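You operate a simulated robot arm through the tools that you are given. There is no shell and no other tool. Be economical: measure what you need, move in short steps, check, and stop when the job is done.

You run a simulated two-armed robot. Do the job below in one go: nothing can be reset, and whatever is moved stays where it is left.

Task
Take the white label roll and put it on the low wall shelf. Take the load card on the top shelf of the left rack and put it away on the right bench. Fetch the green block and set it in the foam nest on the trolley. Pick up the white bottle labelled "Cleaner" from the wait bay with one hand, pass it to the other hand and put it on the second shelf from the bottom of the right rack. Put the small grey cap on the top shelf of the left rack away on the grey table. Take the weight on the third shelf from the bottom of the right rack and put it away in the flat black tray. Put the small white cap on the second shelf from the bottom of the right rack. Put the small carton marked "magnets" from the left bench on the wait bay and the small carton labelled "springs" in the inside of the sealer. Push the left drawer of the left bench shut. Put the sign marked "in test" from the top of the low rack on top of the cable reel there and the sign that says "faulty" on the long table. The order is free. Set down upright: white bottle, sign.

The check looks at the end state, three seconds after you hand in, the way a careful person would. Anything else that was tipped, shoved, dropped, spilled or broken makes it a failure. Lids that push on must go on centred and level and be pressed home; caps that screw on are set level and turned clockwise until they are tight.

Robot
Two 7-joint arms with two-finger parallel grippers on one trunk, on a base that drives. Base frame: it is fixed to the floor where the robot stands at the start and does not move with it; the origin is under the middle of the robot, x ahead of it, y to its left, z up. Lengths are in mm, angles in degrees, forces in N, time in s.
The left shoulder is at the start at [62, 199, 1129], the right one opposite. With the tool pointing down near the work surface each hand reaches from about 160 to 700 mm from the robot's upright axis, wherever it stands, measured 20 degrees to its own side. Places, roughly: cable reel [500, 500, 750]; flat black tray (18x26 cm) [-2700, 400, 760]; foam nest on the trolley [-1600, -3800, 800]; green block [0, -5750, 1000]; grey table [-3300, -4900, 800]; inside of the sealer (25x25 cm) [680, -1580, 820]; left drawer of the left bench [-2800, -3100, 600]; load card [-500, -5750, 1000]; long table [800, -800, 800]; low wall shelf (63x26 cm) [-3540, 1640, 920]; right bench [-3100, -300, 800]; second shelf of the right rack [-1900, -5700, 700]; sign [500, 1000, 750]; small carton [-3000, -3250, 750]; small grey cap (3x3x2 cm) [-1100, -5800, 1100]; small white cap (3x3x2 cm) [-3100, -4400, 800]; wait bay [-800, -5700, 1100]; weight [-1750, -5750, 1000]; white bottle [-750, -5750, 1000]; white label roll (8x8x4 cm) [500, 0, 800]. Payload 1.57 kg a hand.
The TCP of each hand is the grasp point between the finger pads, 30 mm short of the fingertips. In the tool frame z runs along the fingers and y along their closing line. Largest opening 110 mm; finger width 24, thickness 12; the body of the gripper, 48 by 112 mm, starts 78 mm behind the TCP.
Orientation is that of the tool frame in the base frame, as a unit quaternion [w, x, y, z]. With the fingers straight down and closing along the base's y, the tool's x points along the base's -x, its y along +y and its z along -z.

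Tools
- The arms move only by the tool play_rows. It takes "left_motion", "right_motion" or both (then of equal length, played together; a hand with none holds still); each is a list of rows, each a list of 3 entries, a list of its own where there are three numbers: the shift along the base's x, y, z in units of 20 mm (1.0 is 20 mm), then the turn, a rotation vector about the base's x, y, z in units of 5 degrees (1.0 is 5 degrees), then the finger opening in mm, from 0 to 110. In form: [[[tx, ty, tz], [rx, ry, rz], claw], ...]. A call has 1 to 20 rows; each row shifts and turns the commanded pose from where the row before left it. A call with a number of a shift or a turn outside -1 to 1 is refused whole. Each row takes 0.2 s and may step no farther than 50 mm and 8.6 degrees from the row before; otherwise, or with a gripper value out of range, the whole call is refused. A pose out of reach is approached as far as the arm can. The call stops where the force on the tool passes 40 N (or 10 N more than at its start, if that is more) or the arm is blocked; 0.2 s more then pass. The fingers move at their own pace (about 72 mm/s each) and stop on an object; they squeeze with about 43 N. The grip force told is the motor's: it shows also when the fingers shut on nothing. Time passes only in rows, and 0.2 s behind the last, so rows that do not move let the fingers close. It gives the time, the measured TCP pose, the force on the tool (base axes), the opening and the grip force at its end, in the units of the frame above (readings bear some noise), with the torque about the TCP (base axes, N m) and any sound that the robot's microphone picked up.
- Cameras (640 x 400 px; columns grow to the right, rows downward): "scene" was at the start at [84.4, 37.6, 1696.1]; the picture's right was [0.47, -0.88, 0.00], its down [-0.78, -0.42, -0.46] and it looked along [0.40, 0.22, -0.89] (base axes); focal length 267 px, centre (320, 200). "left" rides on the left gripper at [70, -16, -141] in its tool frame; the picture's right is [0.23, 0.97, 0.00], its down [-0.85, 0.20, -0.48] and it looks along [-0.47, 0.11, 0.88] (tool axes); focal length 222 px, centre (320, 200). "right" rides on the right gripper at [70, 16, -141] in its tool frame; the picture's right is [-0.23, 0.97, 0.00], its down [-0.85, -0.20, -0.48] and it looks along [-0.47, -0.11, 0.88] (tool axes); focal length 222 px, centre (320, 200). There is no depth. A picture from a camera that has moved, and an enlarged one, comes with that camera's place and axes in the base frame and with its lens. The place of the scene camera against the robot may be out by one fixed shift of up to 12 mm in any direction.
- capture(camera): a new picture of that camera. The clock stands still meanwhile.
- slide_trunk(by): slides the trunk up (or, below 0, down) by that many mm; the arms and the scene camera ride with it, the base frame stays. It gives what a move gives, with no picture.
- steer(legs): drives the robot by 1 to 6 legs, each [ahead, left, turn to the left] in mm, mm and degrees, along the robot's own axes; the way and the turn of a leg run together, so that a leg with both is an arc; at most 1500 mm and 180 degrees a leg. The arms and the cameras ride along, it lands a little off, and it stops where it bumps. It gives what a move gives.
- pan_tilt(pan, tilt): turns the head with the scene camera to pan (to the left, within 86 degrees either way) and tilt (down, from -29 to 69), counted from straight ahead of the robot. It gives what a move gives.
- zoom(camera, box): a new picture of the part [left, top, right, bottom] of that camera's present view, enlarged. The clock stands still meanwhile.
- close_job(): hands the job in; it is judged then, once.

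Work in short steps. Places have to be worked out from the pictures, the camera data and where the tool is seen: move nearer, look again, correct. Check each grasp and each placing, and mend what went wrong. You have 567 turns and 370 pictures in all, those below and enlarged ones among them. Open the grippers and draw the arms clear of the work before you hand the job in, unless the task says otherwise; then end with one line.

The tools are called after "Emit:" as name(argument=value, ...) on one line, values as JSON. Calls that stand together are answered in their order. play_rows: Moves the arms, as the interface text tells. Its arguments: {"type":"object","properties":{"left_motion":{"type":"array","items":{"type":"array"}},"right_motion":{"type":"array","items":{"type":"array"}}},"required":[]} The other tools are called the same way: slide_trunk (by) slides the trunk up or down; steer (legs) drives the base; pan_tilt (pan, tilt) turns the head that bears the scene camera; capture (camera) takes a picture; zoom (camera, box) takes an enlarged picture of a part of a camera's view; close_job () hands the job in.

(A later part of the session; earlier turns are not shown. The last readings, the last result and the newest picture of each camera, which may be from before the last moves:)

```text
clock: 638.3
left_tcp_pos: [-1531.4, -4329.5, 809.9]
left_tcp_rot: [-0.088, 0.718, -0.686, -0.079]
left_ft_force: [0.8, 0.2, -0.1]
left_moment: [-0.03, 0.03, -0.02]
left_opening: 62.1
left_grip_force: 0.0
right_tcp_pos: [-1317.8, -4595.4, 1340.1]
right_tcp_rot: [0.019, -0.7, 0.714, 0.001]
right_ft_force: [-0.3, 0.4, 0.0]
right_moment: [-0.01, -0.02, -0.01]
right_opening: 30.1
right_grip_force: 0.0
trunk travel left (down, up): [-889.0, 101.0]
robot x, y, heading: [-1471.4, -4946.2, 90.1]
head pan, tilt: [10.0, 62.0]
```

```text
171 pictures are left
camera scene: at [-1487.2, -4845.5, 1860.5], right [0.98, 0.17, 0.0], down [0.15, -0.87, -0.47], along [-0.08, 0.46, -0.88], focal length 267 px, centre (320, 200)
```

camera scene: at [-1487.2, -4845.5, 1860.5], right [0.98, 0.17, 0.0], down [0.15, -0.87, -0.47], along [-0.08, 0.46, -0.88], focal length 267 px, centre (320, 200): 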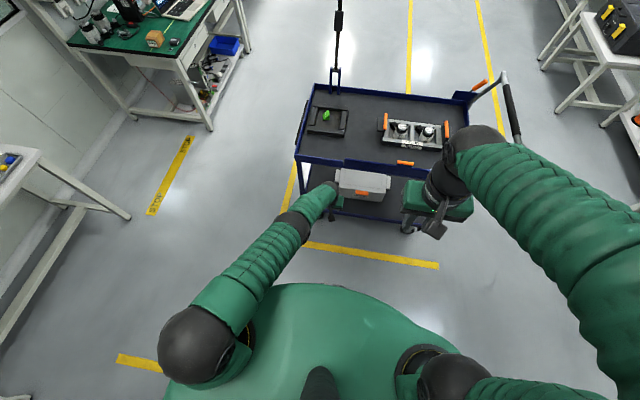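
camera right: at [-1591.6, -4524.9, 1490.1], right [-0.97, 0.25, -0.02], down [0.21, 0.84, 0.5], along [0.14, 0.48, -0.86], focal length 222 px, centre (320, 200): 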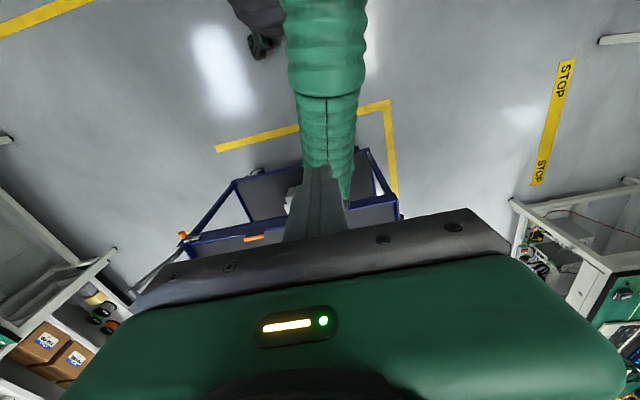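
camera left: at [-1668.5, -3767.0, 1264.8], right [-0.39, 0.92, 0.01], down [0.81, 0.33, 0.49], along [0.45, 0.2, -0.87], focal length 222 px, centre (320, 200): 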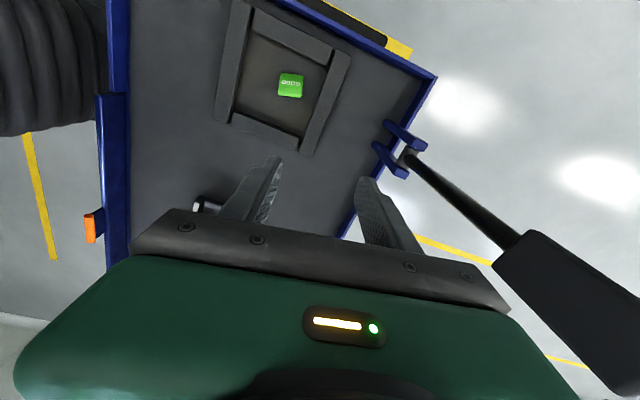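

No more flags. Now pure inward steps.

Emit:
play_rows(left_motion=[[[0, -0.3, -0.1], [0, 0, 0], 62], [[0, -0.3, -0.1], [0, 0, 0], 62], [[0, -0.3, -0.1], [0, 0, 0], 62], [[0, -0.4, 0], [0, 0, 0], 62], [[0, -0.4, 0], [0, 0, 0], 62], [[0, -0.4, 0], [0, 0, 0], 62], [[0, -0.5, 0], [0, 0, 0], 62], [[0, -0.5, 0], [0, 0, 0], 62], [[0, -0.5, 0], [0, 0, 0], 62], [[0, 0, 0], [0, 0, 0], 62]])

```text
clock: 640.5
left_tcp_pos: [-1531.2, -4401.0, 803.6]
left_tcp_rot: [-0.09, 0.718, -0.686, -0.078]
left_ft_force: [-0.1, -0.6, -0.7]
left_moment: [-0.01, 0.0, 0.01]
left_opening: 61.8
left_grip_force: 0.0
right_tcp_pos: [-1317.5, -4594.9, 1340.1]
right_tcp_rot: [0.018, -0.699, 0.715, 0.001]
right_ft_force: [-0.5, 0.6, -0.5]
right_moment: [-0.01, 0.01, -0.02]
right_opening: 29.9
right_grip_force: 0.0
trunk travel left (down, up): [-889.0, 101.0]
robot x, y, heading: [-1475.2, -4949.6, 89.8]
head pan, tilt: [10.0, 62.0]
```

Freed. I bring the left hand in, restore its orientation and raise it.

Emit:
play_rows(left_motion=[[[0, -0.7, 0], [-0.45, 0.03, -0.09], 62], [[0, -0.7, 0], [-0.45, 0.03, -0.09], 62], [[0, -0.7, 0.3], [-0.45, 0.03, -0.09], 62], [[0, -0.7, 0.6], [-0.45, 0.03, -0.09], 62], [[-0.3, -0.7, 0.9], [-0.45, 0.03, -0.09], 62], [[-0.3, -0.7, 0.9], [-0.45, 0.03, -0.09], 62], [[-0.5, -0.7, 0.9], [0, 0, 0], 62], [[-0.5, -0.7, 0.9], [0, 0, 0], 62], [[-0.5, -0.7, 0.9], [0, 0, 0], 62], [[-0.5, -0.7, 0.9], [0, 0, 0], 62], [[-0.5, -0.7, 0.9], [0, 0, 0], 62], [[-0.5, -0.7, 0.9], [0, 0, 0], 62], [[-0.5, 0, 0.9], [0, 0, 0], 62], [[-0.5, 0, 0.9], [0, 0, 0], 62], [[-0.5, 0, 0.9], [0, 0, 0], 62], [[-0.5, 0, 0.9], [0, 0, 0], 62]], right_motion=[[[0, 0, -0.5], [0, 0, 0], 40], [[0, 0, -0.5], [0, 0, 0], 40], [[0, 0, -0.5], [0, 0, 0], 40], [[0, 0, -0.5], [0, 0, 0], 40], [[0, 0, -0.5], [0, 0, 0], 40], [[0, 0, -0.5], [0, 0, 0], 40], [[0, 0, -0.5], [0, 0, 0], 40], [[0, 0, -0.5], [0, 0, 0], 40], [[0, 0, -0.5], [0, 0, 0], 40], [[0, 0, -0.5], [0, 0, 0], 40], [[0, 0, -0.5], [0, 0, 0], 40], [[0, 0, -0.5], [0, 0, 0], 40], [[0, 0, -0.5], [0, 0, 0], 40], [[0, 0, -0.5], [0, 0, 0], 40], [[0, 0, -0.5], [0, 0, 0], 40], [[0, 0, -0.5], [0, 0, 0], 40]])

```text
clock: 643.9
left_tcp_pos: [-1644.4, -4569.7, 1037.6]
left_tcp_rot: [0.002, -0.706, 0.708, 0.001]
left_ft_force: [0.1, 0.4, 0.1]
left_moment: [0.0, 0.0, 0.0]
left_opening: 62.0
left_grip_force: 0.0
right_tcp_pos: [-1318.7, -4595.6, 1179.6]
right_tcp_rot: [0.019, -0.699, 0.714, 0.001]
right_ft_force: [-0.2, -0.1, 0.2]
right_moment: [0.02, -0.01, -0.03]
right_opening: 40.1
right_grip_force: 0.1
trunk travel left (down, up): [-889.0, 101.0]
robot x, y, heading: [-1474.1, -4950.4, 89.9]
head pan, tilt: [10.0, 62.0]
```

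Recovered. Now I turn to the left rack to take the grey cap with the left hand.

Emit:
steer(legs=[[130, 0, 0], [0, 0, 180], [0, 300, 0]])

Emit:
play_rows(left_motion=[[[0, 0, 0.9], [0, 0, 0], 62], [[0, 0, 0.9], [0, 0, 0], 62], [[0, 0, 0.9], [0, 0, 0], 62], [[0, 0, 0.9], [0, 0, 0], 62], [[0, 0, 0.9], [0, 0, 0], 62], [[0, 0, 0.9], [0, 0, 0], 62], [[0, 0, 0.9], [0, 0, 0], 62], [[0, 0, 0.9], [0, 0, 0], 62]])

Emit:
pan_tilt(pan=10, tilt=42)

Emit:
capture(camera="scene")

```text
clock: 654.1
left_tcp_pos: [-1021.9, -5202.2, 1041.2]
left_tcp_rot: [0.004, 0.716, 0.698, 0.003]
left_ft_force: [-0.5, 0.0, -0.1]
left_moment: [0.02, -0.08, 0.01]
left_opening: 62.4
left_grip_force: 0.0
right_tcp_pos: [-1348.4, -5169.6, 1177.9]
right_tcp_rot: [0.006, 0.723, 0.691, -0.014]
right_ft_force: [-0.8, 0.3, -0.1]
right_moment: [0.0, -0.03, -0.02]
right_opening: 40.0
right_grip_force: 0.1
trunk travel left (down, up): [-889.0, 101.0]
robot x, y, heading: [-1172.0, -4822.7, -91.2]
head pan, tilt: [10.0, 62.0]
```

```text
clock: 655.9
left_tcp_pos: [-1016.0, -5201.3, 1184.2]
left_tcp_rot: [0.002, 0.716, 0.698, 0.0]
left_ft_force: [-0.3, -1.1, -0.2]
left_moment: [-0.03, -0.04, 0.01]
left_opening: 62.0
left_grip_force: 0.1
right_tcp_pos: [-1342.0, -5168.0, 1180.1]
right_tcp_rot: [0.003, 0.723, 0.69, -0.017]
right_ft_force: [0.1, -0.9, 0.4]
right_moment: [-0.02, -0.03, -0.02]
right_opening: 39.8
right_grip_force: 0.1
trunk travel left (down, up): [-889.0, 101.0]
robot x, y, heading: [-1176.2, -4820.6, -91.4]
head pan, tilt: [10.0, 62.0]
```

```text
clock: 656.7
left_tcp_pos: [-1011.2, -5200.6, 1182.5]
left_tcp_rot: [0.001, 0.716, 0.698, -0.001]
left_ft_force: [0.1, 0.1, 0.7]
left_moment: [-0.01, 0.0, 0.0]
left_opening: 62.1
left_grip_force: 0.1
right_tcp_pos: [-1337.9, -5167.8, 1180.1]
right_tcp_rot: [0.002, 0.722, 0.691, -0.018]
right_ft_force: [0.8, -0.4, -0.4]
right_moment: [-0.01, -0.04, 0.03]
right_opening: 39.9
right_grip_force: 0.0
trunk travel left (down, up): [-889.0, 101.0]
robot x, y, heading: [-1171.7, -4820.7, -91.3]
head pan, tilt: [10.0, 42.0]
```

```text
170 pictures are left
camera scene: at [-1167.2, -4932.4, 1886.6], right [-0.99, -0.15, 0.0], down [-0.1, 0.66, -0.74], along [0.11, -0.73, -0.67], focal length 267 px, centre (320, 200)
```

scene: 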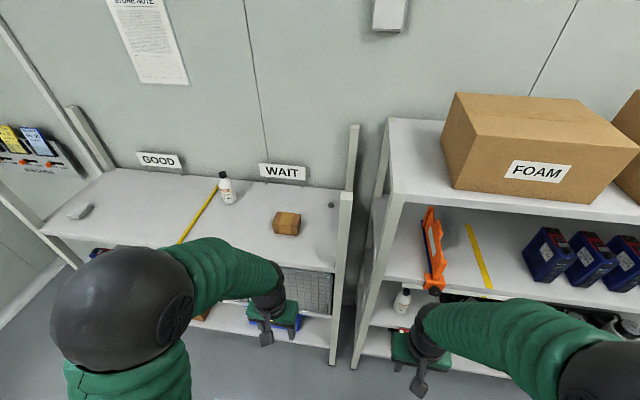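

Cap at ≈(−1085, −5799). I tuck the right hand, straighten the heading and drive in.

Emit:
play_rows(right_motion=[[[0.3, 1, 0.3], [0, 0, 0], 40], [[0.3, 1, 0.3], [0, 0, 0], 40], [[0.3, 1, 0.3], [0, 0, 0], 40], [[0.3, 1, 0.3], [0, 0, 0], 40], [[0.3, 0.5, 0.3], [0, 0, 0], 40]])

Emit:
steer(legs=[[0, 0, 1.3], [335, 0, 0]])

Emit:
capture(camera="left")

```text
clock: 657.9
left_tcp_pos: [-1011.7, -5202.4, 1183.0]
left_tcp_rot: [0.001, 0.717, 0.697, -0.001]
left_ft_force: [0.8, 0.9, -0.5]
left_moment: [-0.03, -0.05, -0.01]
left_opening: 62.2
left_grip_force: 0.0
right_tcp_pos: [-1297.5, -5107.1, 1217.2]
right_tcp_rot: [0.0, 0.723, 0.691, -0.018]
right_ft_force: [0.0, -0.7, 0.3]
right_moment: [-0.04, 0.03, -0.01]
right_opening: 40.0
right_grip_force: 0.0
right hand out of reach, approached as far as the arm can: row 3, 4, 5
trunk travel left (down, up): [-889.0, 101.0]
robot x, y, heading: [-1174.8, -4821.5, -91.2]
head pan, tilt: [10.0, 42.0]
```

```text
clock: 660.5
left_tcp_pos: [-1001.0, -5529.3, 1186.1]
left_tcp_rot: [0.002, 0.708, 0.706, -0.004]
left_ft_force: [-0.9, 0.0, 0.2]
left_moment: [-0.02, 0.01, -0.02]
left_opening: 62.1
left_grip_force: 0.0
right_tcp_pos: [-1290.9, -5440.7, 1217.8]
right_tcp_rot: [0.001, 0.715, 0.699, -0.019]
right_ft_force: [1.2, 22.1, -5.6]
right_moment: [-1.53, 0.19, 0.4]
right_opening: 40.1
right_grip_force: 0.2
trunk travel left (down, up): [-889.0, 101.0]
robot x, y, heading: [-1175.4, -5157.0, -89.9]
head pan, tilt: [10.0, 42.0]
```

```text
169 pictures are left
camera left: at [-1018.0, -5458.6, 1325.8], right [0.97, 0.22, 0.0], down [0.2, -0.85, 0.49], along [0.11, -0.47, -0.87], focal length 222 px, centre (320, 200)
```

left: 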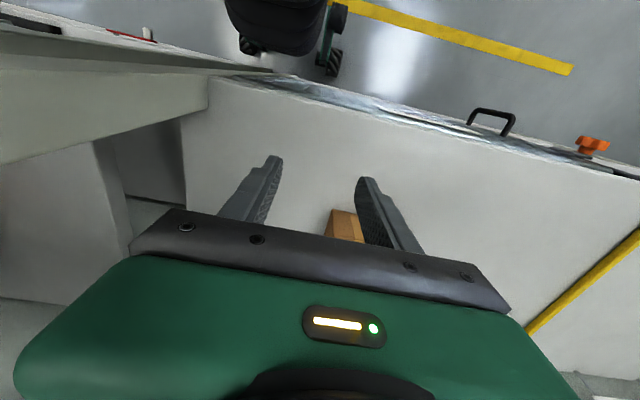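

The right gripper touched the right rack's post lightly; I back off, shift 75 mm left, and come in slightly less.

Emit:
steer(legs=[[-70, 0, 0], [0, 75, 0], [55, 0, 0]])

Emit:
play_rows(left_motion=[[[-0.5, -0.5, 0], [0, 0, 0], 62], [[-0.5, -0.8, 0], [0, 0, 0], 62], [[-0.5, -0.8, 0], [0, 0, 0], 62], [[-0.5, -0.8, 0], [0, 0, 0], 62], [[-0.5, -0.8, 0], [0, 0, 0], 62], [[-0.5, -0.8, 0], [0, 0, 0], 62], [[-0.5, -0.8, 0], [0, 0, 0], 62], [[-0.5, -0.8, 0], [0, 0, 0], 62], [[-0.5, -0.8, 0], [0, 0, 0], 62], [[-0.5, -0.8, 0], [0, 0, 0], 62], [[-0.5, -0.8, 0], [0, 0, 0], 62], [[-0.5, -0.8, 0], [0, 0, 0], 62], [[-0.5, -0.8, 0], [0, 0, 0], 62], [[-0.5, -0.8, 0], [0, 0, 0], 62]])

Emit:
capture(camera="left")

```text
clock: 662.9
left_tcp_pos: [-917.5, -5518.9, 1181.0]
left_tcp_rot: [-0.002, 0.708, 0.706, -0.004]
left_ft_force: [0.0, -0.1, -0.3]
left_moment: [0.01, -0.02, -0.01]
left_opening: 62.1
left_grip_force: 0.1
right_tcp_pos: [-1205.8, -5422.7, 1217.1]
right_tcp_rot: [-0.012, 0.713, 0.7, -0.016]
right_ft_force: [0.5, -0.2, -0.6]
right_moment: [0.03, -0.03, -0.01]
right_opening: 40.0
right_grip_force: 0.0
trunk travel left (down, up): [-889.0, 101.0]
robot x, y, heading: [-1099.8, -5143.6, -90.0]
head pan, tilt: [10.0, 42.0]
stopped in leg 3: the force on the tool passed its limit at 125 N (the readings are from after the stop); the commanded pose is now the measured one
```

```text
clock: 665.9
left_tcp_pos: [-1073.2, -5739.7, 1182.4]
left_tcp_rot: [0.002, 0.709, 0.705, 0.0]
left_ft_force: [-0.9, -0.1, 0.0]
left_moment: [0.04, -0.04, 0.0]
left_opening: 62.0
left_grip_force: 0.0
right_tcp_pos: [-1222.7, -5422.8, 1214.2]
right_tcp_rot: [-0.009, 0.713, 0.701, -0.011]
right_ft_force: [-0.8, -0.3, -1.3]
right_moment: [0.01, -0.03, -0.04]
right_opening: 40.0
right_grip_force: 0.0
trunk travel left (down, up): [-889.0, 101.0]
robot x, y, heading: [-1101.9, -5146.5, -90.0]
head pan, tilt: [10.0, 42.0]
```

```text
168 pictures are left
camera left: at [-1090.7, -5669.0, 1323.6], right [0.97, 0.22, 0.0], down [0.19, -0.86, 0.48], along [0.11, -0.47, -0.88], focal length 222 px, centre (320, 200)
```

left: 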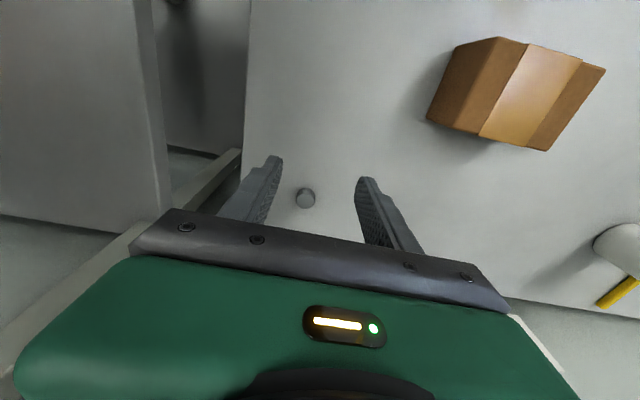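

The lateral offset would overstretch the left arm here. I retract, tuck the right hand lower and closer, and reposition the robot 125 mm to the right.

Emit:
play_rows(left_motion=[[[0.3, 0.9, 0], [0, 0, 0], 62], [[0.3, 0.9, 0], [0, 0, 0], 62], [[0.3, 0.9, 0], [0, 0, 0], 62], [[0.3, 0.9, 0], [0, 0, 0], 62], [[0.3, 0.9, 0], [0, 0, 0], 62], [[0.3, 0.9, 0], [0, 0, 0], 62], [[0.3, 0.9, 0], [0, 0, 0], 62], [[0.3, 0.9, 0], [0, 0, 0], 62], [[0.3, 0.9, 0], [0, 0, 0], 62], [[0.3, 0.9, 0], [0, 0, 0], 62], [[0.3, 0.9, 0], [0, 0, 0], 62], [[0.3, 0.9, 0], [0, 0, 0], 62]])

Emit:
steer(legs=[[-200, 0, 0]])

Emit:
play_rows(right_motion=[[[0, 0, -0.9], [0, 0, 0], 40], [[0, 0, -0.9], [0, 0, 0], 40], [[0, 0, -0.9], [0, 0, 0], 40], [[0, 0, -0.9], [0, 0, 0], 40], [[0, 0, -0.9], [0, 0, 0], 40], [[0, 0, -0.9], [0, 0, 0], 40], [[0, 0, -0.9], [0, 0, 0], 40], [[0, 0, -0.9], [0, 0, 0], 40], [[0, 0, -0.9], [0, 0, 0], 40], [[0, 0, -0.9], [0, 0, 0], 40], [[0, 0.6, -0.9], [0, 0, 0], 40], [[0, 0.6, -0.9], [0, 0, 0], 40], [[0, 0.6, 0], [0, 0, 0], 40], [[0, 0.6, 0], [0, 0, 0], 40], [[0, 0.6, 0], [0, 0, 0], 40]])

```text
clock: 668.5
left_tcp_pos: [-996.7, -5520.2, 1182.6]
left_tcp_rot: [0.001, 0.709, 0.705, -0.002]
left_ft_force: [-0.6, -0.6, -0.1]
left_moment: [-0.03, -0.01, 0.02]
left_opening: 62.0
left_grip_force: 0.1
right_tcp_pos: [-1216.9, -5421.9, 1216.0]
right_tcp_rot: [-0.01, 0.713, 0.7, -0.013]
right_ft_force: [0.1, -0.2, -0.1]
right_moment: [0.01, 0.0, -0.01]
right_opening: 39.9
right_grip_force: 0.0
trunk travel left (down, up): [-889.0, 101.0]
robot x, y, heading: [-1098.1, -5145.3, -90.1]
head pan, tilt: [10.0, 42.0]
```

```text
clock: 670.0
left_tcp_pos: [-995.9, -5327.6, 1181.3]
left_tcp_rot: [-0.001, 0.709, 0.706, -0.001]
left_ft_force: [0.9, -0.8, -0.1]
left_moment: [0.02, -0.01, 0.0]
left_opening: 61.9
left_grip_force: 0.1
right_tcp_pos: [-1217.6, -5227.8, 1215.2]
right_tcp_rot: [-0.011, 0.713, 0.701, -0.012]
right_ft_force: [0.3, -0.4, 0.1]
right_moment: [0.01, 0.0, 0.03]
right_opening: 39.9
right_grip_force: 0.1
trunk travel left (down, up): [-889.0, 101.0]
robot x, y, heading: [-1101.3, -4939.7, -89.9]
head pan, tilt: [10.0, 42.0]
```

```text
clock: 673.2
left_tcp_pos: [-996.7, -5322.6, 1183.0]
left_tcp_rot: [0.0, 0.709, 0.706, -0.002]
left_ft_force: [0.6, -0.6, 0.6]
left_moment: [0.01, -0.02, 0.01]
left_opening: 62.0
left_grip_force: 0.0
right_tcp_pos: [-1212.3, -5175.7, 998.8]
right_tcp_rot: [-0.012, 0.714, 0.7, -0.014]
right_ft_force: [-0.2, 0.8, 0.4]
right_moment: [-0.03, 0.02, 0.02]
right_opening: 39.8
right_grip_force: 0.1
right hand out of reach, approached as far as the arm can: row 1, 3, 15
trunk travel left (down, up): [-889.0, 101.0]
robot x, y, heading: [-1097.9, -4943.7, -89.7]
head pan, tilt: [10.0, 42.0]
```

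Now strafe right, shift the left hand clear of the post, and drive in.

Emit:
steer(legs=[[0, -125, 0]])

Emit:
play_rows(left_motion=[[[0.9, 0, 0], [0, 0, 0], 62], [[0.9, 0, 0], [0, 0, 0], 62], [[0.9, 0, 0], [0, 0, 0], 62], [[0.9, 0, 0], [0, 0, 0], 62], [[0.9, 0, 0], [0, 0, 0], 62]])

Emit:
steer(legs=[[205, 0, 0]])

Emit:
play_rows(left_motion=[[[0, -0.9, 0], [0, 0, 0], 62], [[0, -0.9, 0], [0, 0, 0], 62], [[-0.1, -0.9, 0], [0, 0, 0], 62], [[-0.1, -0.9, 0], [0, 0, 0], 62], [[-0.1, -0.9, 0], [0, 0, 0], 62], [[-0.1, -0.9, 0], [0, 0, 0], 62], [[-0.1, -0.9, 0], [0, 0, 0], 62], [[-0.1, -0.9, 0], [0, 0, 0], 62], [[-0.1, -0.9, 0], [0, 0, 0], 62], [[-0.1, -0.9, 0], [0, 0, 0], 62], [[-0.1, -0.9, 0], [0, 0, 0], 62], [[-0.1, -0.9, 0], [0, 0, 0], 62]])

Emit:
capture(camera="left")

```text
clock: 674.5
left_tcp_pos: [-1082.7, -5321.6, 1179.7]
left_tcp_rot: [-0.009, 0.706, 0.708, -0.012]
left_ft_force: [0.1, -0.4, -0.1]
left_moment: [-0.03, 0.06, 0.0]
left_opening: 62.0
left_grip_force: 0.1
right_tcp_pos: [-1301.9, -5176.2, 1001.1]
right_tcp_rot: [-0.019, 0.71, 0.703, -0.022]
right_ft_force: [1.3, -0.1, 0.2]
right_moment: [-0.04, 0.06, 0.01]
right_opening: 39.8
right_grip_force: 0.0
trunk travel left (down, up): [-889.0, 101.0]
robot x, y, heading: [-1222.1, -4943.6, -89.9]
head pan, tilt: [10.0, 42.0]
```

```text
clock: 675.7
left_tcp_pos: [-1037.9, -5321.3, 1186.0]
left_tcp_rot: [0.005, 0.709, 0.706, 0.001]
left_ft_force: [-0.5, 0.0, 0.8]
left_moment: [0.04, 0.03, 0.0]
left_opening: 61.9
left_grip_force: 0.0
right_tcp_pos: [-1340.2, -5175.8, 998.7]
right_tcp_rot: [-0.006, 0.713, 0.702, -0.009]
right_ft_force: [-1.2, 0.2, 0.0]
right_moment: [0.06, -0.09, 0.02]
right_opening: 40.0
right_grip_force: 0.1
trunk travel left (down, up): [-889.0, 101.0]
robot x, y, heading: [-1219.5, -4944.7, -89.8]
head pan, tilt: [10.0, 42.0]
```

```text
clock: 677.3
left_tcp_pos: [-1016.7, -5523.3, 1184.7]
left_tcp_rot: [-0.001, 0.707, 0.707, -0.005]
left_ft_force: [0.1, -0.4, -0.1]
left_moment: [-0.01, -0.01, -0.01]
left_opening: 61.9
left_grip_force: 0.1
right_tcp_pos: [-1322.3, -5376.0, 1000.2]
right_tcp_rot: [-0.009, 0.71, 0.704, -0.016]
right_ft_force: [2.0, 0.8, 0.2]
right_moment: [-0.12, 0.13, 0.03]
right_opening: 40.0
right_grip_force: 0.0
trunk travel left (down, up): [-889.0, 101.0]
robot x, y, heading: [-1216.8, -5149.5, -89.8]
head pan, tilt: [10.0, 42.0]
```

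```text
clock: 679.9
left_tcp_pos: [-1046.7, -5739.5, 1185.1]
left_tcp_rot: [0.003, 0.706, 0.708, -0.002]
left_ft_force: [-0.7, -1.3, 0.2]
left_moment: [-0.01, 0.01, 0.0]
left_opening: 62.0
left_grip_force: 0.0
right_tcp_pos: [-1329.4, -5377.2, 999.6]
right_tcp_rot: [-0.006, 0.71, 0.704, -0.012]
right_ft_force: [-0.2, 0.0, 0.1]
right_moment: [-0.01, -0.02, -0.02]
right_opening: 40.1
right_grip_force: 0.1
trunk travel left (down, up): [-889.0, 101.0]
robot x, y, heading: [-1218.8, -5148.5, -89.8]
head pan, tilt: [10.0, 42.0]
```

```text
167 pictures are left
camera left: at [-1065.2, -5668.8, 1326.7], right [0.97, 0.23, 0.0], down [0.2, -0.85, 0.48], along [0.11, -0.47, -0.87], focal length 222 px, centre (320, 200)
```

left: 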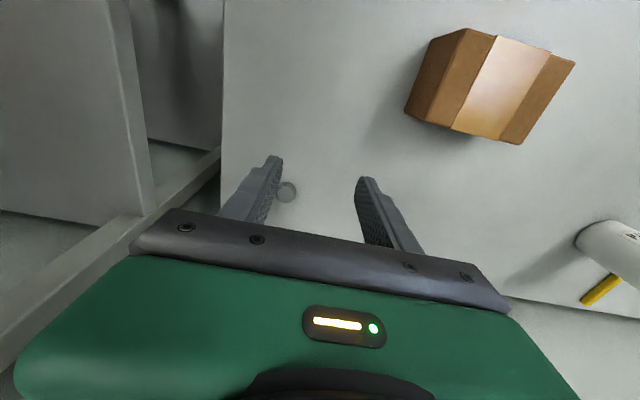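

Cap at ≈(−1081, −5805). I centre over it and lower partially.

Emit:
play_rows(left_motion=[[[-0.45, -0.8, 0], [0, 0, 0], 56], [[-0.45, -0.8, -0.3], [0, 0, 0], 56], [[-0.45, -0.8, -0.6], [0, 0, 0], 56], [[-0.35, -0.8, -0.8], [0, 0, 0], 56], [[0, 0, -0.8], [0, 0, 0], 56], [[0, 0, 0], [0, 0, 0], 56]])

Emit:
zoom(camera="left", box=[220, 100, 420, 250])

```text
clock: 681.3
left_tcp_pos: [-1081.8, -5802.8, 1136.0]
left_tcp_rot: [0.003, 0.706, 0.708, -0.002]
left_ft_force: [-0.2, 0.8, 0.3]
left_moment: [-0.01, 0.01, 0.03]
left_opening: 56.1
left_grip_force: 0.0
right_tcp_pos: [-1329.2, -5376.8, 998.2]
right_tcp_rot: [-0.006, 0.71, 0.704, -0.012]
right_ft_force: [0.6, -0.6, -0.3]
right_moment: [0.02, 0.01, -0.04]
right_opening: 40.1
right_grip_force: 0.0
trunk travel left (down, up): [-889.0, 101.0]
robot x, y, heading: [-1218.0, -5149.5, -89.8]
head pan, tilt: [10.0, 42.0]
```

```text
2.67 times, centred on (320, 175) of left
camera zoom: at [-1099.8, -5732.1, 1276.9], right [0.97, 0.23, 0.0], down [0.2, -0.85, 0.48], along [0.11, -0.47, -0.87], focal length 592 px, centre (320, 267)
```

zoom: 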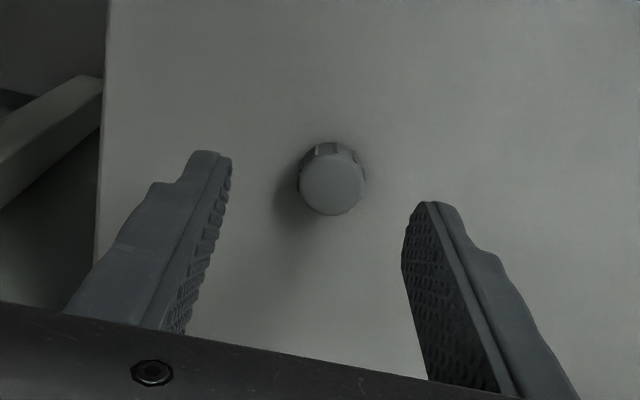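

I nudge (+5, −4) and lower to TCP≈1089, then close.

Emit:
play_rows(left_motion=[[[0.26, -0.2, -0.5], [0, 0, 0], 56], [[0, 0, -0.6], [0, 0, 0], 56], [[0, 0, -0.6], [0, 0, 0], 56], [[0, 0, -0.5], [0, 0, 0], 56], [[0, 0, -0.15], [0, 0, 0], 56], [[0, 0, 0], [0, 0, 0], 10], [[0, 0, 0], [0, 0, 0], 10], [[0, 0, 0], [0, 0, 0], 10]])

Emit:
zoom(camera="left", box=[220, 100, 420, 250])

```text
clock: 683.1
left_tcp_pos: [-1076.3, -5808.4, 1090.8]
left_tcp_rot: [0.004, 0.707, 0.708, -0.003]
left_ft_force: [-7.0, -2.1, 17.6]
left_moment: [0.18, 0.34, 0.1]
left_opening: 21.5
left_grip_force: 34.2
right_tcp_pos: [-1329.2, -5377.8, 998.9]
right_tcp_rot: [-0.005, 0.71, 0.704, -0.012]
right_ft_force: [-0.1, 1.1, 0.3]
right_moment: [0.02, -0.03, 0.01]
right_opening: 40.0
right_grip_force: 0.0
trunk travel left (down, up): [-889.0, 101.0]
robot x, y, heading: [-1218.9, -5149.4, -90.0]
head pan, tilt: [10.0, 42.0]
```

```text
2.67 times, centred on (320, 175) of left
camera zoom: at [-1093.8, -5737.1, 1231.0], right [0.97, 0.23, 0.0], down [0.2, -0.85, 0.49], along [0.11, -0.47, -0.87], focal length 592 px, centre (320, 267)
```

zoom: 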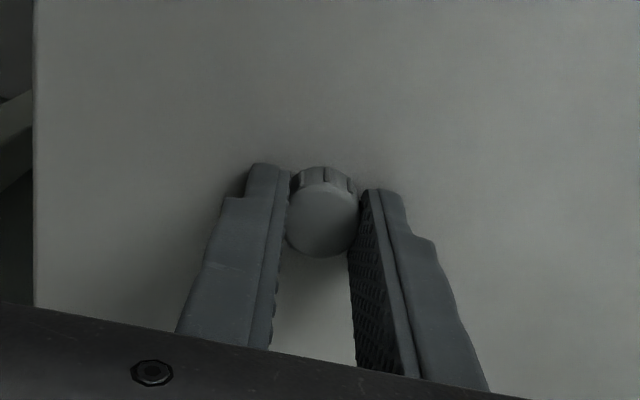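

Gripping at 21.5 mm. I let it settle and lift slightly to check.

Emit:
play_rows(left_motion=[[[0, 0, 0.05], [0, 0, 0], 10], [[0, 0, 0.1], [0, 0, 0], 10], [[0, 0, 0.4], [0, 0, 0], 10], [[0, 0, 0.6], [0, 0, 0], 10], [[0, 0, 0.6], [0, 0, 0], 10], [[0, 0, 0.6], [0, 0, 0], 10]])

Emit:
zoom(camera="left", box=[220, 100, 420, 250])

```text
clock: 684.5
left_tcp_pos: [-1075.7, -5806.9, 1136.2]
left_tcp_rot: [0.003, 0.707, 0.708, -0.002]
left_ft_force: [-0.6, 0.0, -0.6]
left_moment: [-0.04, -0.02, 0.01]
left_opening: 21.6
left_grip_force: 34.8
right_tcp_pos: [-1330.1, -5376.7, 999.8]
right_tcp_rot: [-0.006, 0.71, 0.704, -0.012]
right_ft_force: [0.2, -0.3, 0.0]
right_moment: [-0.03, -0.01, 0.0]
right_opening: 40.1
right_grip_force: 0.1
trunk travel left (down, up): [-889.0, 101.0]
robot x, y, heading: [-1219.6, -5148.2, -90.0]
head pan, tilt: [10.0, 42.0]
```

```text
2.67 times, centred on (320, 175) of left
camera zoom: at [-1093.7, -5736.2, 1277.1], right [0.97, 0.23, 0.0], down [0.2, -0.85, 0.48], along [0.11, -0.47, -0.87], focal length 592 px, centre (320, 267)
```

zoom: 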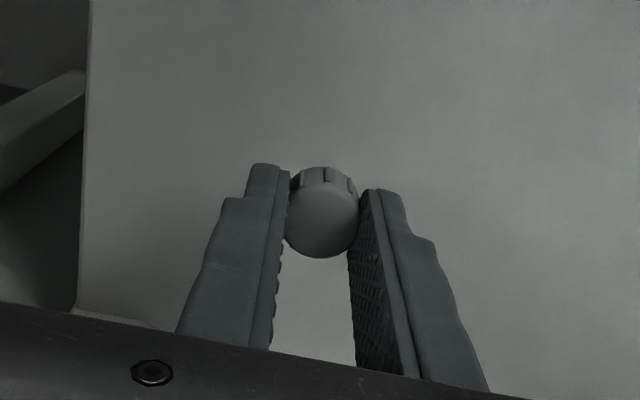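

Cap held. I lift and retract, then head for the grey table.

Emit:
play_rows(left_motion=[[[0, 0, 0.9], [0, 0, 0], 10], [[0, 0, 0.9], [0, 0, 0], 10], [[0, 0, 0.7], [0, 0, 0], 10], [[0.2, 0.9, 0], [0, 0, 0], 10], [[0.2, 0.9, 0], [0, 0, 0], 10], [[0.2, 0.9, 0], [0, 0, 0], 10], [[0.2, 0.9, 0], [0, 0, 0], 10], [[0.2, 0.9, 0], [0, 0, 0], 10], [[0.2, 0.9, 0], [0, 0, 0], 10], [[0.2, 0.9, 0], [0, 0, 0], 10], [[0.2, 0.9, 0], [0, 0, 0], 10], [[0.2, 0.9, 0], [0, 0, 0], 10], [[0.2, 0.9, 0], [0, 0, 0], 10], [[0.2, 0.9, 0], [0, 0, 0], 10], [[0.2, 0.9, 0], [0, 0, 0], 10], [[0.2, 0.9, 0], [0, 0, 0], 10], [[0.2, 0.9, 0], [0, 0, 0], 10]])

Emit:
steer(legs=[[-380, 0, 0], [0, 0, -90], [700, 0, 0]])

Emit:
pan_tilt(pan=5, tilt=30)

Emit:
capture(camera="scene")

```text
clock: 688.1
left_tcp_pos: [-1019.0, -5554.1, 1184.9]
left_tcp_rot: [0.003, 0.706, 0.708, -0.002]
left_ft_force: [-1.0, -1.0, -0.2]
left_moment: [0.0, 0.01, 0.0]
left_opening: 21.1
left_grip_force: 34.0
right_tcp_pos: [-1329.4, -5377.3, 999.6]
right_tcp_rot: [-0.007, 0.71, 0.704, -0.012]
right_ft_force: [0.2, -0.3, 0.5]
right_moment: [0.01, 0.0, -0.01]
right_opening: 40.1
right_grip_force: 0.1
trunk travel left (down, up): [-889.0, 101.0]
robot x, y, heading: [-1218.9, -5145.9, -90.0]
head pan, tilt: [10.0, 42.0]
```

```text
clock: 697.8
left_tcp_pos: [-2327.5, -4966.2, 1184.5]
left_tcp_rot: [0.0, 1.0, -0.001, -0.003]
left_ft_force: [1.3, 0.0, -0.5]
left_moment: [-0.02, 0.03, 0.01]
left_opening: 21.3
left_grip_force: 34.6
right_tcp_pos: [-2149.2, -4657.3, 999.9]
right_tcp_rot: [-0.015, 1.0, -0.007, -0.003]
right_ft_force: [0.9, 0.0, -0.4]
right_moment: [0.0, -0.02, 0.01]
right_opening: 39.7
right_grip_force: 0.3
trunk travel left (down, up): [-889.0, 101.0]
robot x, y, heading: [-1918.5, -4766.7, 179.7]
head pan, tilt: [10.0, 42.0]
```

```text
clock: 698.5
left_tcp_pos: [-2327.5, -4967.2, 1184.3]
left_tcp_rot: [0.0, 1.0, -0.001, -0.002]
left_ft_force: [1.0, 0.4, 0.6]
left_moment: [-0.02, 0.01, 0.04]
left_opening: 21.2
left_grip_force: 34.4
right_tcp_pos: [-2148.5, -4656.7, 999.1]
right_tcp_rot: [-0.013, 1.0, -0.007, -0.002]
right_ft_force: [-0.2, -0.3, 0.5]
right_moment: [-0.01, 0.04, -0.05]
right_opening: 39.8
right_grip_force: 0.1
trunk travel left (down, up): [-889.0, 101.0]
robot x, y, heading: [-1920.6, -4766.2, 180.0]
head pan, tilt: [5.0, 30.0]
```

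```text
163 pictures are left
camera scene: at [-2046.5, -4770.7, 1904.8], right [-0.09, 1.0, 0.0], down [0.5, 0.04, -0.86], along [-0.86, -0.07, -0.5], focal length 267 px, centre (320, 200)
```

scene: 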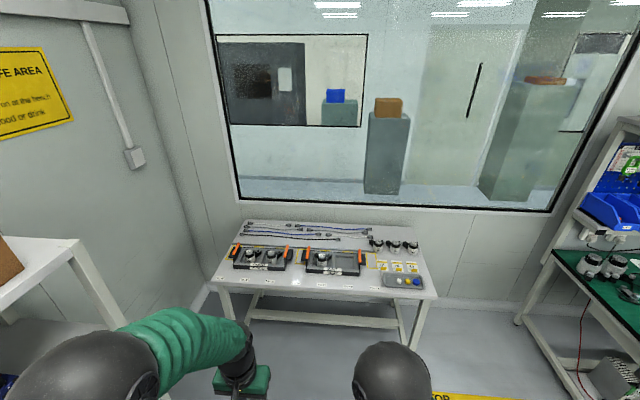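

Emit:
zoom(camera="scene", box=[200, 210, 450, 330])

Emit:
zoom(camera="scene", box=[350, 230, 440, 300])

```text
2.56 times, centred on (325, 270) of scene
camera zoom: at [-2046.5, -4770.7, 1904.8], right [-0.09, 1.0, 0.0], down [0.5, 0.04, -0.86], along [-0.86, -0.07, -0.5], focal length 683 px, centre (307, 21)
```

zoom: 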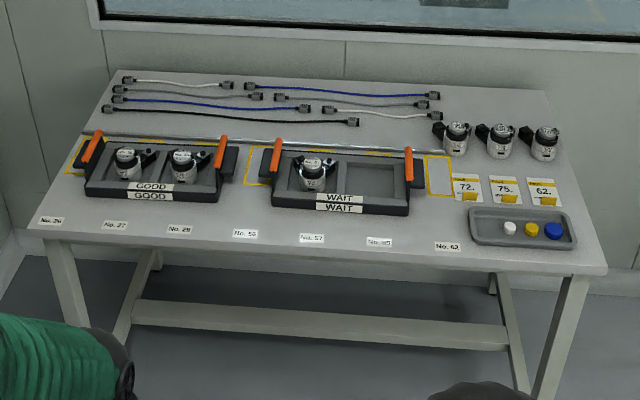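

```text
5.71 times, centred on (395, 265) of scene
camera zoom: at [-2046.5, -4770.7, 1904.8], right [-0.09, 1.0, 0.0], down [0.5, 0.04, -0.86], along [-0.86, -0.07, -0.5], focal length 1524 px, centre (-109, -171)
```

zoom: 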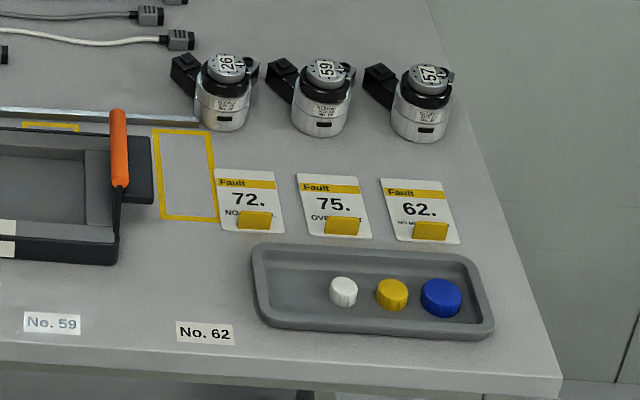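

White cap is in the small tray at ≈(−3134, −4418). I'll set the grey cap on a clear bit of the grey table near (−3140, −4590). Driving there.

Emit:
steer(legs=[[0, -376, 0], [790, 0, 0]])

Emit:
capture(camera="left")

```text
clock: 704.8
left_tcp_pos: [-3113.6, -4593.5, 1184.4]
left_tcp_rot: [0.001, 1.0, 0.003, -0.003]
left_ft_force: [0.1, 0.0, -0.9]
left_moment: [0.02, 0.0, 0.01]
left_opening: 21.5
left_grip_force: 34.7
right_tcp_pos: [-2938.5, -4282.2, 999.9]
right_tcp_rot: [-0.013, 1.0, -0.003, -0.004]
right_ft_force: [-0.6, -1.0, 0.1]
right_moment: [-0.03, -0.01, -0.01]
right_opening: 40.3
right_grip_force: 0.1
trunk travel left (down, up): [-889.0, 101.0]
robot x, y, heading: [-2706.1, -4392.6, -179.8]
head pan, tilt: [5.0, 30.0]
```

```text
160 pictures are left
camera left: at [-3044.6, -4575.9, 1325.7], right [0.23, -0.97, 0.0], down [-0.85, -0.2, 0.48], along [-0.47, -0.11, -0.88], focal length 222 px, centre (320, 200)
```

left: 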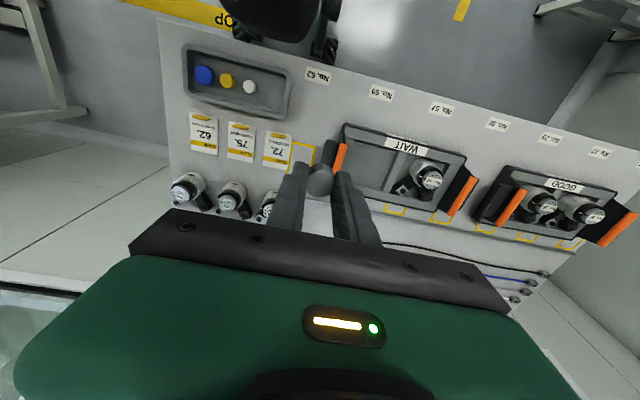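

Straight below is a clear spot between the tray and the WAIT carrier. I lower.

Emit:
play_rows(left_motion=[[[0, 0, -1], [0, 0, 0], 10], [[0, 0, -1], [0, 0, 0], 10], [[0, 0, -1], [0, 0, 0], 10], [[0, 0, -1], [0, 0, 0], 10], [[0, 0, -1], [0, 0, 0], 10], [[0, 0, -1], [0, 0, 0], 10], [[0, 0, -1], [0, 0, 0], 10], [[0, 0, -1], [0, 0, 0], 10], [[0, 0, -1], [0, 0, 0], 10], [[0, 0, -1], [0, 0, 0], 10], [[0, 0, -1], [0, 0, 0], 10], [[0, 0, -1], [0, 0, 0], 10], [[0, 0, -1], [0, 0, 0], 10], [[0, 0, -1], [0, 0, 0], 10], [[0, 0, -1], [0, 0, 0], 10], [[0, 0, -1], [0, 0, 0], 10]])

Emit:
capture(camera="left")

```text
clock: 708.2
left_tcp_pos: [-3114.0, -4593.7, 863.6]
left_tcp_rot: [-0.001, 1.0, 0.003, -0.003]
left_ft_force: [-0.4, -1.3, -0.3]
left_moment: [0.0, -0.01, 0.0]
left_opening: 21.2
left_grip_force: 34.5
right_tcp_pos: [-2937.6, -4283.3, 999.2]
right_tcp_rot: [-0.014, 1.0, -0.002, -0.004]
right_ft_force: [-0.2, 0.1, 0.1]
right_moment: [0.02, 0.0, -0.01]
right_opening: 40.3
right_grip_force: 0.1
trunk travel left (down, up): [-889.0, 101.0]
robot x, y, heading: [-2706.0, -4393.4, -179.7]
head pan, tilt: [5.0, 30.0]
```

```text
159 pictures are left
camera left: at [-3045.4, -4576.6, 1004.8], right [0.23, -0.97, 0.0], down [-0.85, -0.2, 0.48], along [-0.47, -0.11, -0.88], focal length 222 px, centre (320, 200)
```

left: 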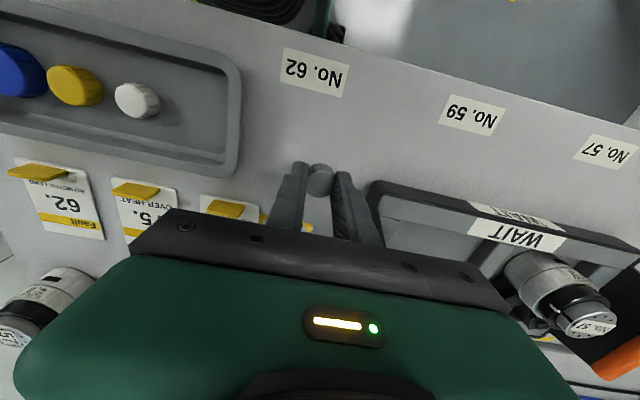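

Clear. Lower slowly to contact.

Emit:
play_rows(left_motion=[[[0, 0, -0.6], [0, 0, 0], 10], [[0, 0, -0.5], [0, 0, 0], 10], [[0, 0, -0.4], [0, 0, 0], 10], [[0, 0, -0.3], [0, 0, 0], 10], [[0, 0, -0.2], [0, 0, 0], 10], [[0, 0, -0.15], [0, 0, 0], 10], [[0, 0, -0.15], [0, 0, 0], 10], [[0, 0, -0.15], [0, 0, 0], 10]])

```text
clock: 709.4
left_tcp_pos: [-3113.7, -4594.2, 830.7]
left_tcp_rot: [0.001, 1.0, 0.002, -0.006]
left_ft_force: [8.9, -1.5, 39.7]
left_moment: [0.51, -0.74, -0.14]
left_opening: 21.2
left_grip_force: 34.8
right_tcp_pos: [-2934.1, -4281.6, 1001.2]
right_tcp_rot: [-0.012, 1.0, -0.003, -0.005]
right_ft_force: [-0.5, 0.5, -0.6]
right_moment: [0.02, 0.0, 0.01]
right_opening: 40.0
right_grip_force: 0.0
trunk travel left (down, up): [-889.0, 101.0]
robot x, y, heading: [-2705.3, -4392.0, -179.6]
head pan, tilt: [5.0, 30.0]
stopped in row 5 (left hand): the force on the tool passed its limit at 47 N (the readings are from after the stop); the commanded pose is now the measured one
```

Contact at the table (z≈799). I open and rise.

Emit:
play_rows(left_motion=[[[0, 0, 0.08], [0, 0, 0], 24], [[0, 0, 0], [0, 0, 0], 30], [[0, 0, 0], [0, 0, 0], 38], [[0, 0, 0.4], [0, 0, 0], 40], [[0, 0, 0.8], [0, 0, 0], 40], [[0, 0, 0.9], [0, 0, 0], 40], [[0, 0, 0.9], [0, 0, 0], 40], [[0, 0, 0.9], [0, 0, 0], 40], [[0, 0, 0.9], [0, 0, 0], 40], [[0, 0, 0.9], [0, 0, 0], 40], [[0, 0, 0.9], [0, 0, 0], 40], [[0, 0, 0.9], [0, 0, 0], 40]])

Emit:
capture(camera="left")

```text
clock: 712.0
left_tcp_pos: [-3115.7, -4594.4, 978.2]
left_tcp_rot: [0.0, 1.0, 0.002, -0.005]
left_ft_force: [0.1, 0.0, -0.5]
left_moment: [0.01, 0.0, 0.0]
left_opening: 39.9
left_grip_force: 0.0
right_tcp_pos: [-2935.7, -4282.6, 1000.3]
right_tcp_rot: [-0.014, 1.0, -0.002, -0.003]
right_ft_force: [-0.1, -0.2, -1.1]
right_moment: [0.01, 0.01, -0.01]
right_opening: 40.0
right_grip_force: 0.0
trunk travel left (down, up): [-889.0, 101.0]
robot x, y, heading: [-2711.8, -4390.7, -179.7]
head pan, tilt: [5.0, 30.0]
```

```text
158 pictures are left
camera left: at [-3045.8, -4577.6, 1119.4], right [0.23, -0.97, 0.0], down [-0.85, -0.2, 0.49], along [-0.47, -0.11, -0.87], focal length 222 px, centre (320, 200)
```

left: 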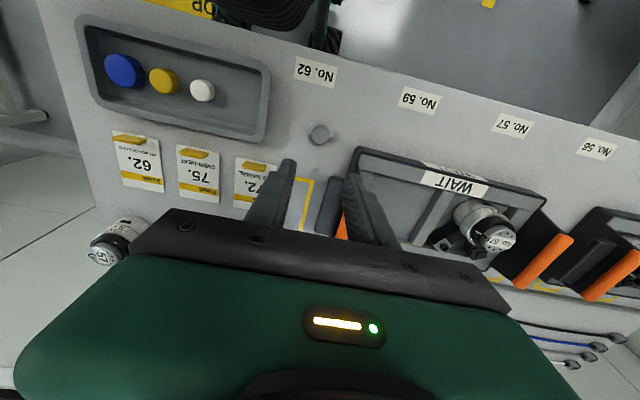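

The grey cap stands on the table. For the white cap I'll use the right hand with a ~50° forward tilt (needed later inside the rack). I reposition and pose the right hand.

Emit:
play_rows(left_motion=[[[0.9, 0, 0.8], [0, 0, 0], 40], [[0.9, 0, 0.8], [0, 0, 0], 40], [[0.9, 0, 0.8], [0, 0, 0], 40], [[0.9, 0, 0.8], [0, 0, 0], 40], [[0.5, 0, 0.8], [0, 0, 0], 40], [[0, 0, 0.8], [0, 0, 0], 40]])

Emit:
steer(legs=[[-175, 0, 0], [0, 130, 0]])

Emit:
play_rows(right_motion=[[[-0.9, 0, -0.1], [0, 0, 0], 44], [[-0.9, 0, -0.1], [0, 0, 0], 44], [[-0.9, 0, -0.1], [0, 0, 0], 44], [[-0.9, 0, -0.1], [0, 0, 0], 44], [[-0.9, 0, -0.1], [0, 0, 0], 44], [[-0.9, 0, -0.1], [0, 0, 0], 44], [[-0.9, 0, -0.1], [0, 0, 0], 44], [[-0.9, 0, -0.1], [0, 0, 0], 44], [[-0.8, 0, -0.1], [0, 1, 0], 44], [[-0.6, 0, -0.1], [0, 1, 0], 44], [[-0.4, 0, -0.1], [0, 1, 0], 44], [[-0.2, 0, -0.1], [0, 1, 0], 44], [[0, 0, -0.1], [0, 1, 0], 44], [[0, 0, -0.1], [0, 1, 0], 44], [[0, 0, -0.1], [0, 1, 0], 44], [[0, 0, -0.1], [0, 1, 0], 44], [[0, 0, -0.1], [0, 1, 0], 44], [[0, 0, -0.1], [0, 1, 0], 44]])

Emit:
capture(camera="right")

```text
clock: 713.4
left_tcp_pos: [-3034.9, -4594.9, 1074.9]
left_tcp_rot: [0.001, 1.0, 0.002, -0.006]
left_ft_force: [-0.4, 0.6, 0.4]
left_moment: [0.02, 0.02, 0.0]
left_opening: 40.3
left_grip_force: 0.0
right_tcp_pos: [-2936.4, -4283.3, 999.7]
right_tcp_rot: [-0.013, 1.0, -0.002, -0.003]
right_ft_force: [-0.1, -0.3, 0.4]
right_moment: [0.02, 0.04, -0.03]
right_opening: 40.1
right_grip_force: 0.1
trunk travel left (down, up): [-889.0, 101.0]
robot x, y, heading: [-2707.2, -4390.5, -179.8]
head pan, tilt: [5.0, 30.0]
```

```text
clock: 715.7
left_tcp_pos: [-2858.2, -4688.7, 1081.2]
left_tcp_rot: [0.015, 1.0, 0.001, -0.005]
left_ft_force: [-0.3, 1.5, 0.0]
left_moment: [-0.19, -0.03, 0.01]
left_opening: 39.7
left_grip_force: 0.1
right_tcp_pos: [-2759.9, -4378.4, 996.5]
right_tcp_rot: [0.0, 1.0, -0.003, -0.003]
right_ft_force: [-0.9, 0.5, -0.4]
right_moment: [-0.1, -0.05, -0.01]
right_opening: 39.9
right_grip_force: 0.1
trunk travel left (down, up): [-889.0, 101.0]
robot x, y, heading: [-2535.9, -4515.5, -179.8]
head pan, tilt: [5.0, 30.0]
```

```text
clock: 719.5
left_tcp_pos: [-2857.1, -4722.7, 1078.5]
left_tcp_rot: [-0.001, 1.0, 0.002, -0.006]
left_ft_force: [0.2, -0.3, -0.6]
left_moment: [0.01, -0.02, 0.03]
left_opening: 39.9
left_grip_force: 0.1
right_tcp_pos: [-2948.7, -4405.3, 971.7]
right_tcp_rot: [-0.013, 0.902, -0.018, -0.431]
right_ft_force: [0.4, 0.1, 0.0]
right_moment: [-0.01, 0.0, -0.03]
right_opening: 43.8
right_grip_force: 0.1
trunk travel left (down, up): [-889.0, 101.0]
robot x, y, heading: [-2532.7, -4512.4, -179.7]
head pan, tilt: [5.0, 30.0]
```

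```text
157 pictures are left
camera right: at [-2796.1, -4429.5, 1006.7], right [-0.19, -0.97, 0.17], down [-0.16, 0.2, 0.97], along [-0.97, 0.15, -0.19], focal length 222 px, centre (320, 200)
```

right: 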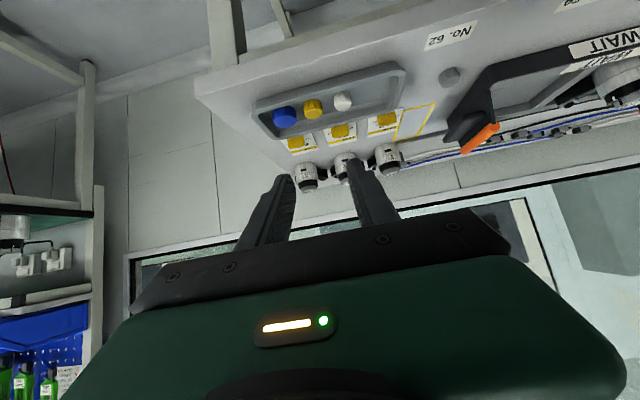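

White cap at ≈(−3091, −4441). I approach to just above/behind it.

Emit:
play_rows(right_motion=[[[-0.7, -0.3, -0.5], [0, 0, 0], 44], [[-0.7, -0.3, -0.5], [0, 0, 0], 44], [[-0.7, -0.3, -0.5], [0, 0, 0], 44], [[-0.7, -0.3, -0.5], [0, 0, 0], 44], [[-0.7, -0.3, -0.5], [0, 0, 0], 44], [[-0.7, -0.3, -0.5], [0, 0, 0], 44], [[-0.7, 0, -0.5], [0, 0, 0], 44], [[-0.5, 0, -0.5], [0, 0, 0], 44]])

Emit:
capture(camera="right")

```text
clock: 721.3
left_tcp_pos: [-2857.8, -4720.4, 1075.1]
left_tcp_rot: [0.0, 1.0, 0.001, -0.005]
left_ft_force: [0.4, 0.2, 0.0]
left_moment: [0.01, 0.0, -0.01]
left_opening: 40.0
left_grip_force: 0.0
right_tcp_pos: [-3050.8, -4443.0, 882.5]
right_tcp_rot: [-0.012, 0.905, -0.009, -0.425]
right_ft_force: [0.0, -0.2, 0.4]
right_moment: [0.02, 0.01, -0.03]
right_opening: 43.7
right_grip_force: 0.0
trunk travel left (down, up): [-889.0, 101.0]
robot x, y, heading: [-2530.8, -4516.6, -179.6]
head pan, tilt: [5.0, 30.0]
```

```text
156 pictures are left
camera right: at [-2898.1, -4464.8, 919.8], right [-0.17, -0.97, 0.16], down [-0.17, 0.19, 0.97], along [-0.97, 0.14, -0.2], focal length 222 px, centre (320, 200)
```

right: 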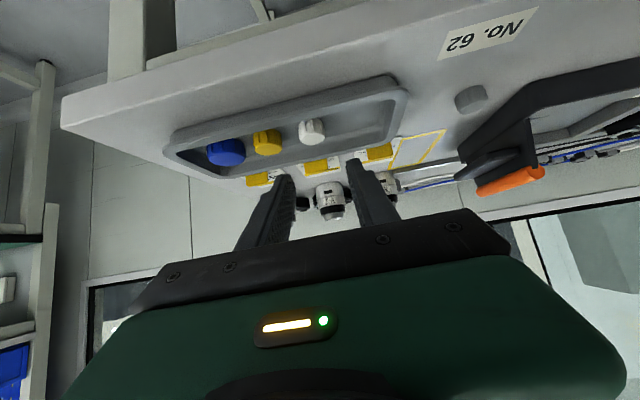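

The neighbouring yellow cap is close on the closing axis, so I rotate the tool 45° about vertical for clearance.

Emit:
play_rows(right_motion=[[[0.3, 0, 0.3], [0, 0, -1], 44], [[0.3, -0.3, 0.2], [0, 0, -1], 44], [[0.2, -0.3, 0], [0, 0, -1], 44], [[0, -0.3, 0], [0, 0, -1], 44], [[0, -0.3, 0], [0, 0, -1], 44], [[0, -0.3, 0], [0, 0, -1], 44], [[0, 0, 0], [0, 0, -1], 44], [[0, 0, 0], [0, 0, -1], 44], [[0, 0, 0], [0, 0, -1], 44]])

Emit:
capture(camera="right")

```text
clock: 723.3
left_tcp_pos: [-2857.7, -4720.2, 1072.9]
left_tcp_rot: [0.0, 1.0, 0.002, -0.007]
left_ft_force: [-0.8, 0.4, 0.3]
left_moment: [-0.03, 0.0, 0.03]
left_opening: 40.2
left_grip_force: 0.1
right_tcp_pos: [-3033.1, -4473.6, 891.2]
right_tcp_rot: [-0.177, 0.832, -0.354, -0.389]
right_ft_force: [0.8, 0.4, 0.3]
right_moment: [0.0, 0.01, -0.03]
right_opening: 43.7
right_grip_force: 0.0
trunk travel left (down, up): [-889.0, 101.0]
robot x, y, heading: [-2531.5, -4518.3, -179.8]
head pan, tilt: [5.0, 30.0]
```

```text
155 pictures are left
camera right: at [-2939.9, -4596.9, 927.7], right [-0.81, -0.57, 0.16], down [0.01, 0.25, 0.97], along [-0.59, 0.78, -0.2], focal length 222 px, centre (320, 200)
```

right: 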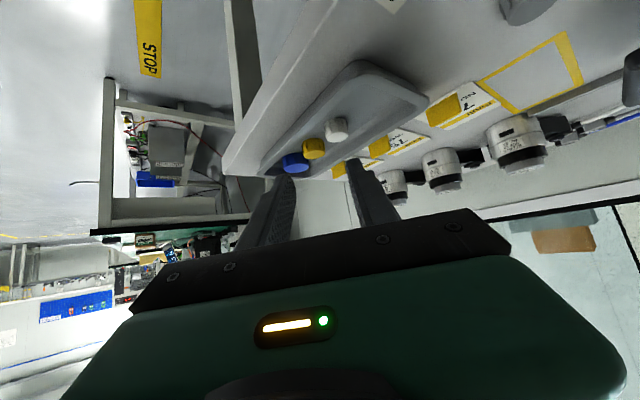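

I line up behind the cap along the new approach direction, then check.

Emit:
play_rows(right_motion=[[[-0.68, 0, -0.5], [0, 0, 0], 40], [[-0.68, 0, -0.5], [0, 0, 0], 40], [[0, 0, -0.5], [0, 0, 0], 40], [[0, 0, 0], [0, 0, 0], 40]])

Emit:
capture(camera="right")

```text
clock: 724.3
left_tcp_pos: [-2856.5, -4719.7, 1075.3]
left_tcp_rot: [0.001, 1.0, 0.001, -0.006]
left_ft_force: [0.4, -0.1, -1.0]
left_moment: [-0.02, 0.01, 0.0]
left_opening: 39.8
left_grip_force: 0.1
right_tcp_pos: [-3061.8, -4472.7, 862.7]
right_tcp_rot: [-0.174, 0.832, -0.354, -0.389]
right_ft_force: [-0.4, 1.3, -0.1]
right_moment: [0.01, -0.02, 0.01]
right_opening: 40.1
right_grip_force: 0.1
trunk travel left (down, up): [-889.0, 101.0]
robot x, y, heading: [-2530.7, -4514.6, -179.6]
head pan, tilt: [5.0, 30.0]
```

```text
154 pictures are left
camera right: at [-2968.5, -4596.3, 900.1], right [-0.81, -0.57, 0.16], down [0.01, 0.25, 0.97], along [-0.59, 0.78, -0.2], focal length 222 px, centre (320, 200)
```

right: 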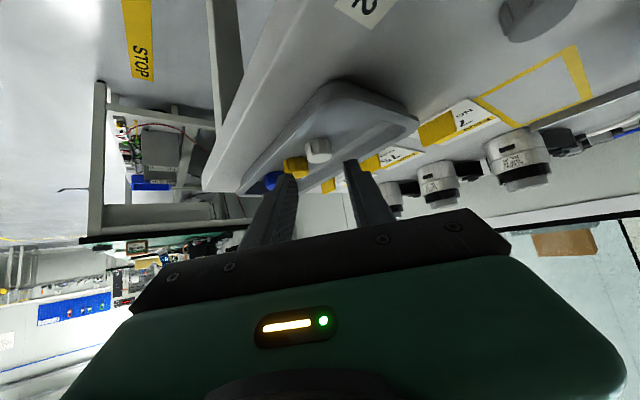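

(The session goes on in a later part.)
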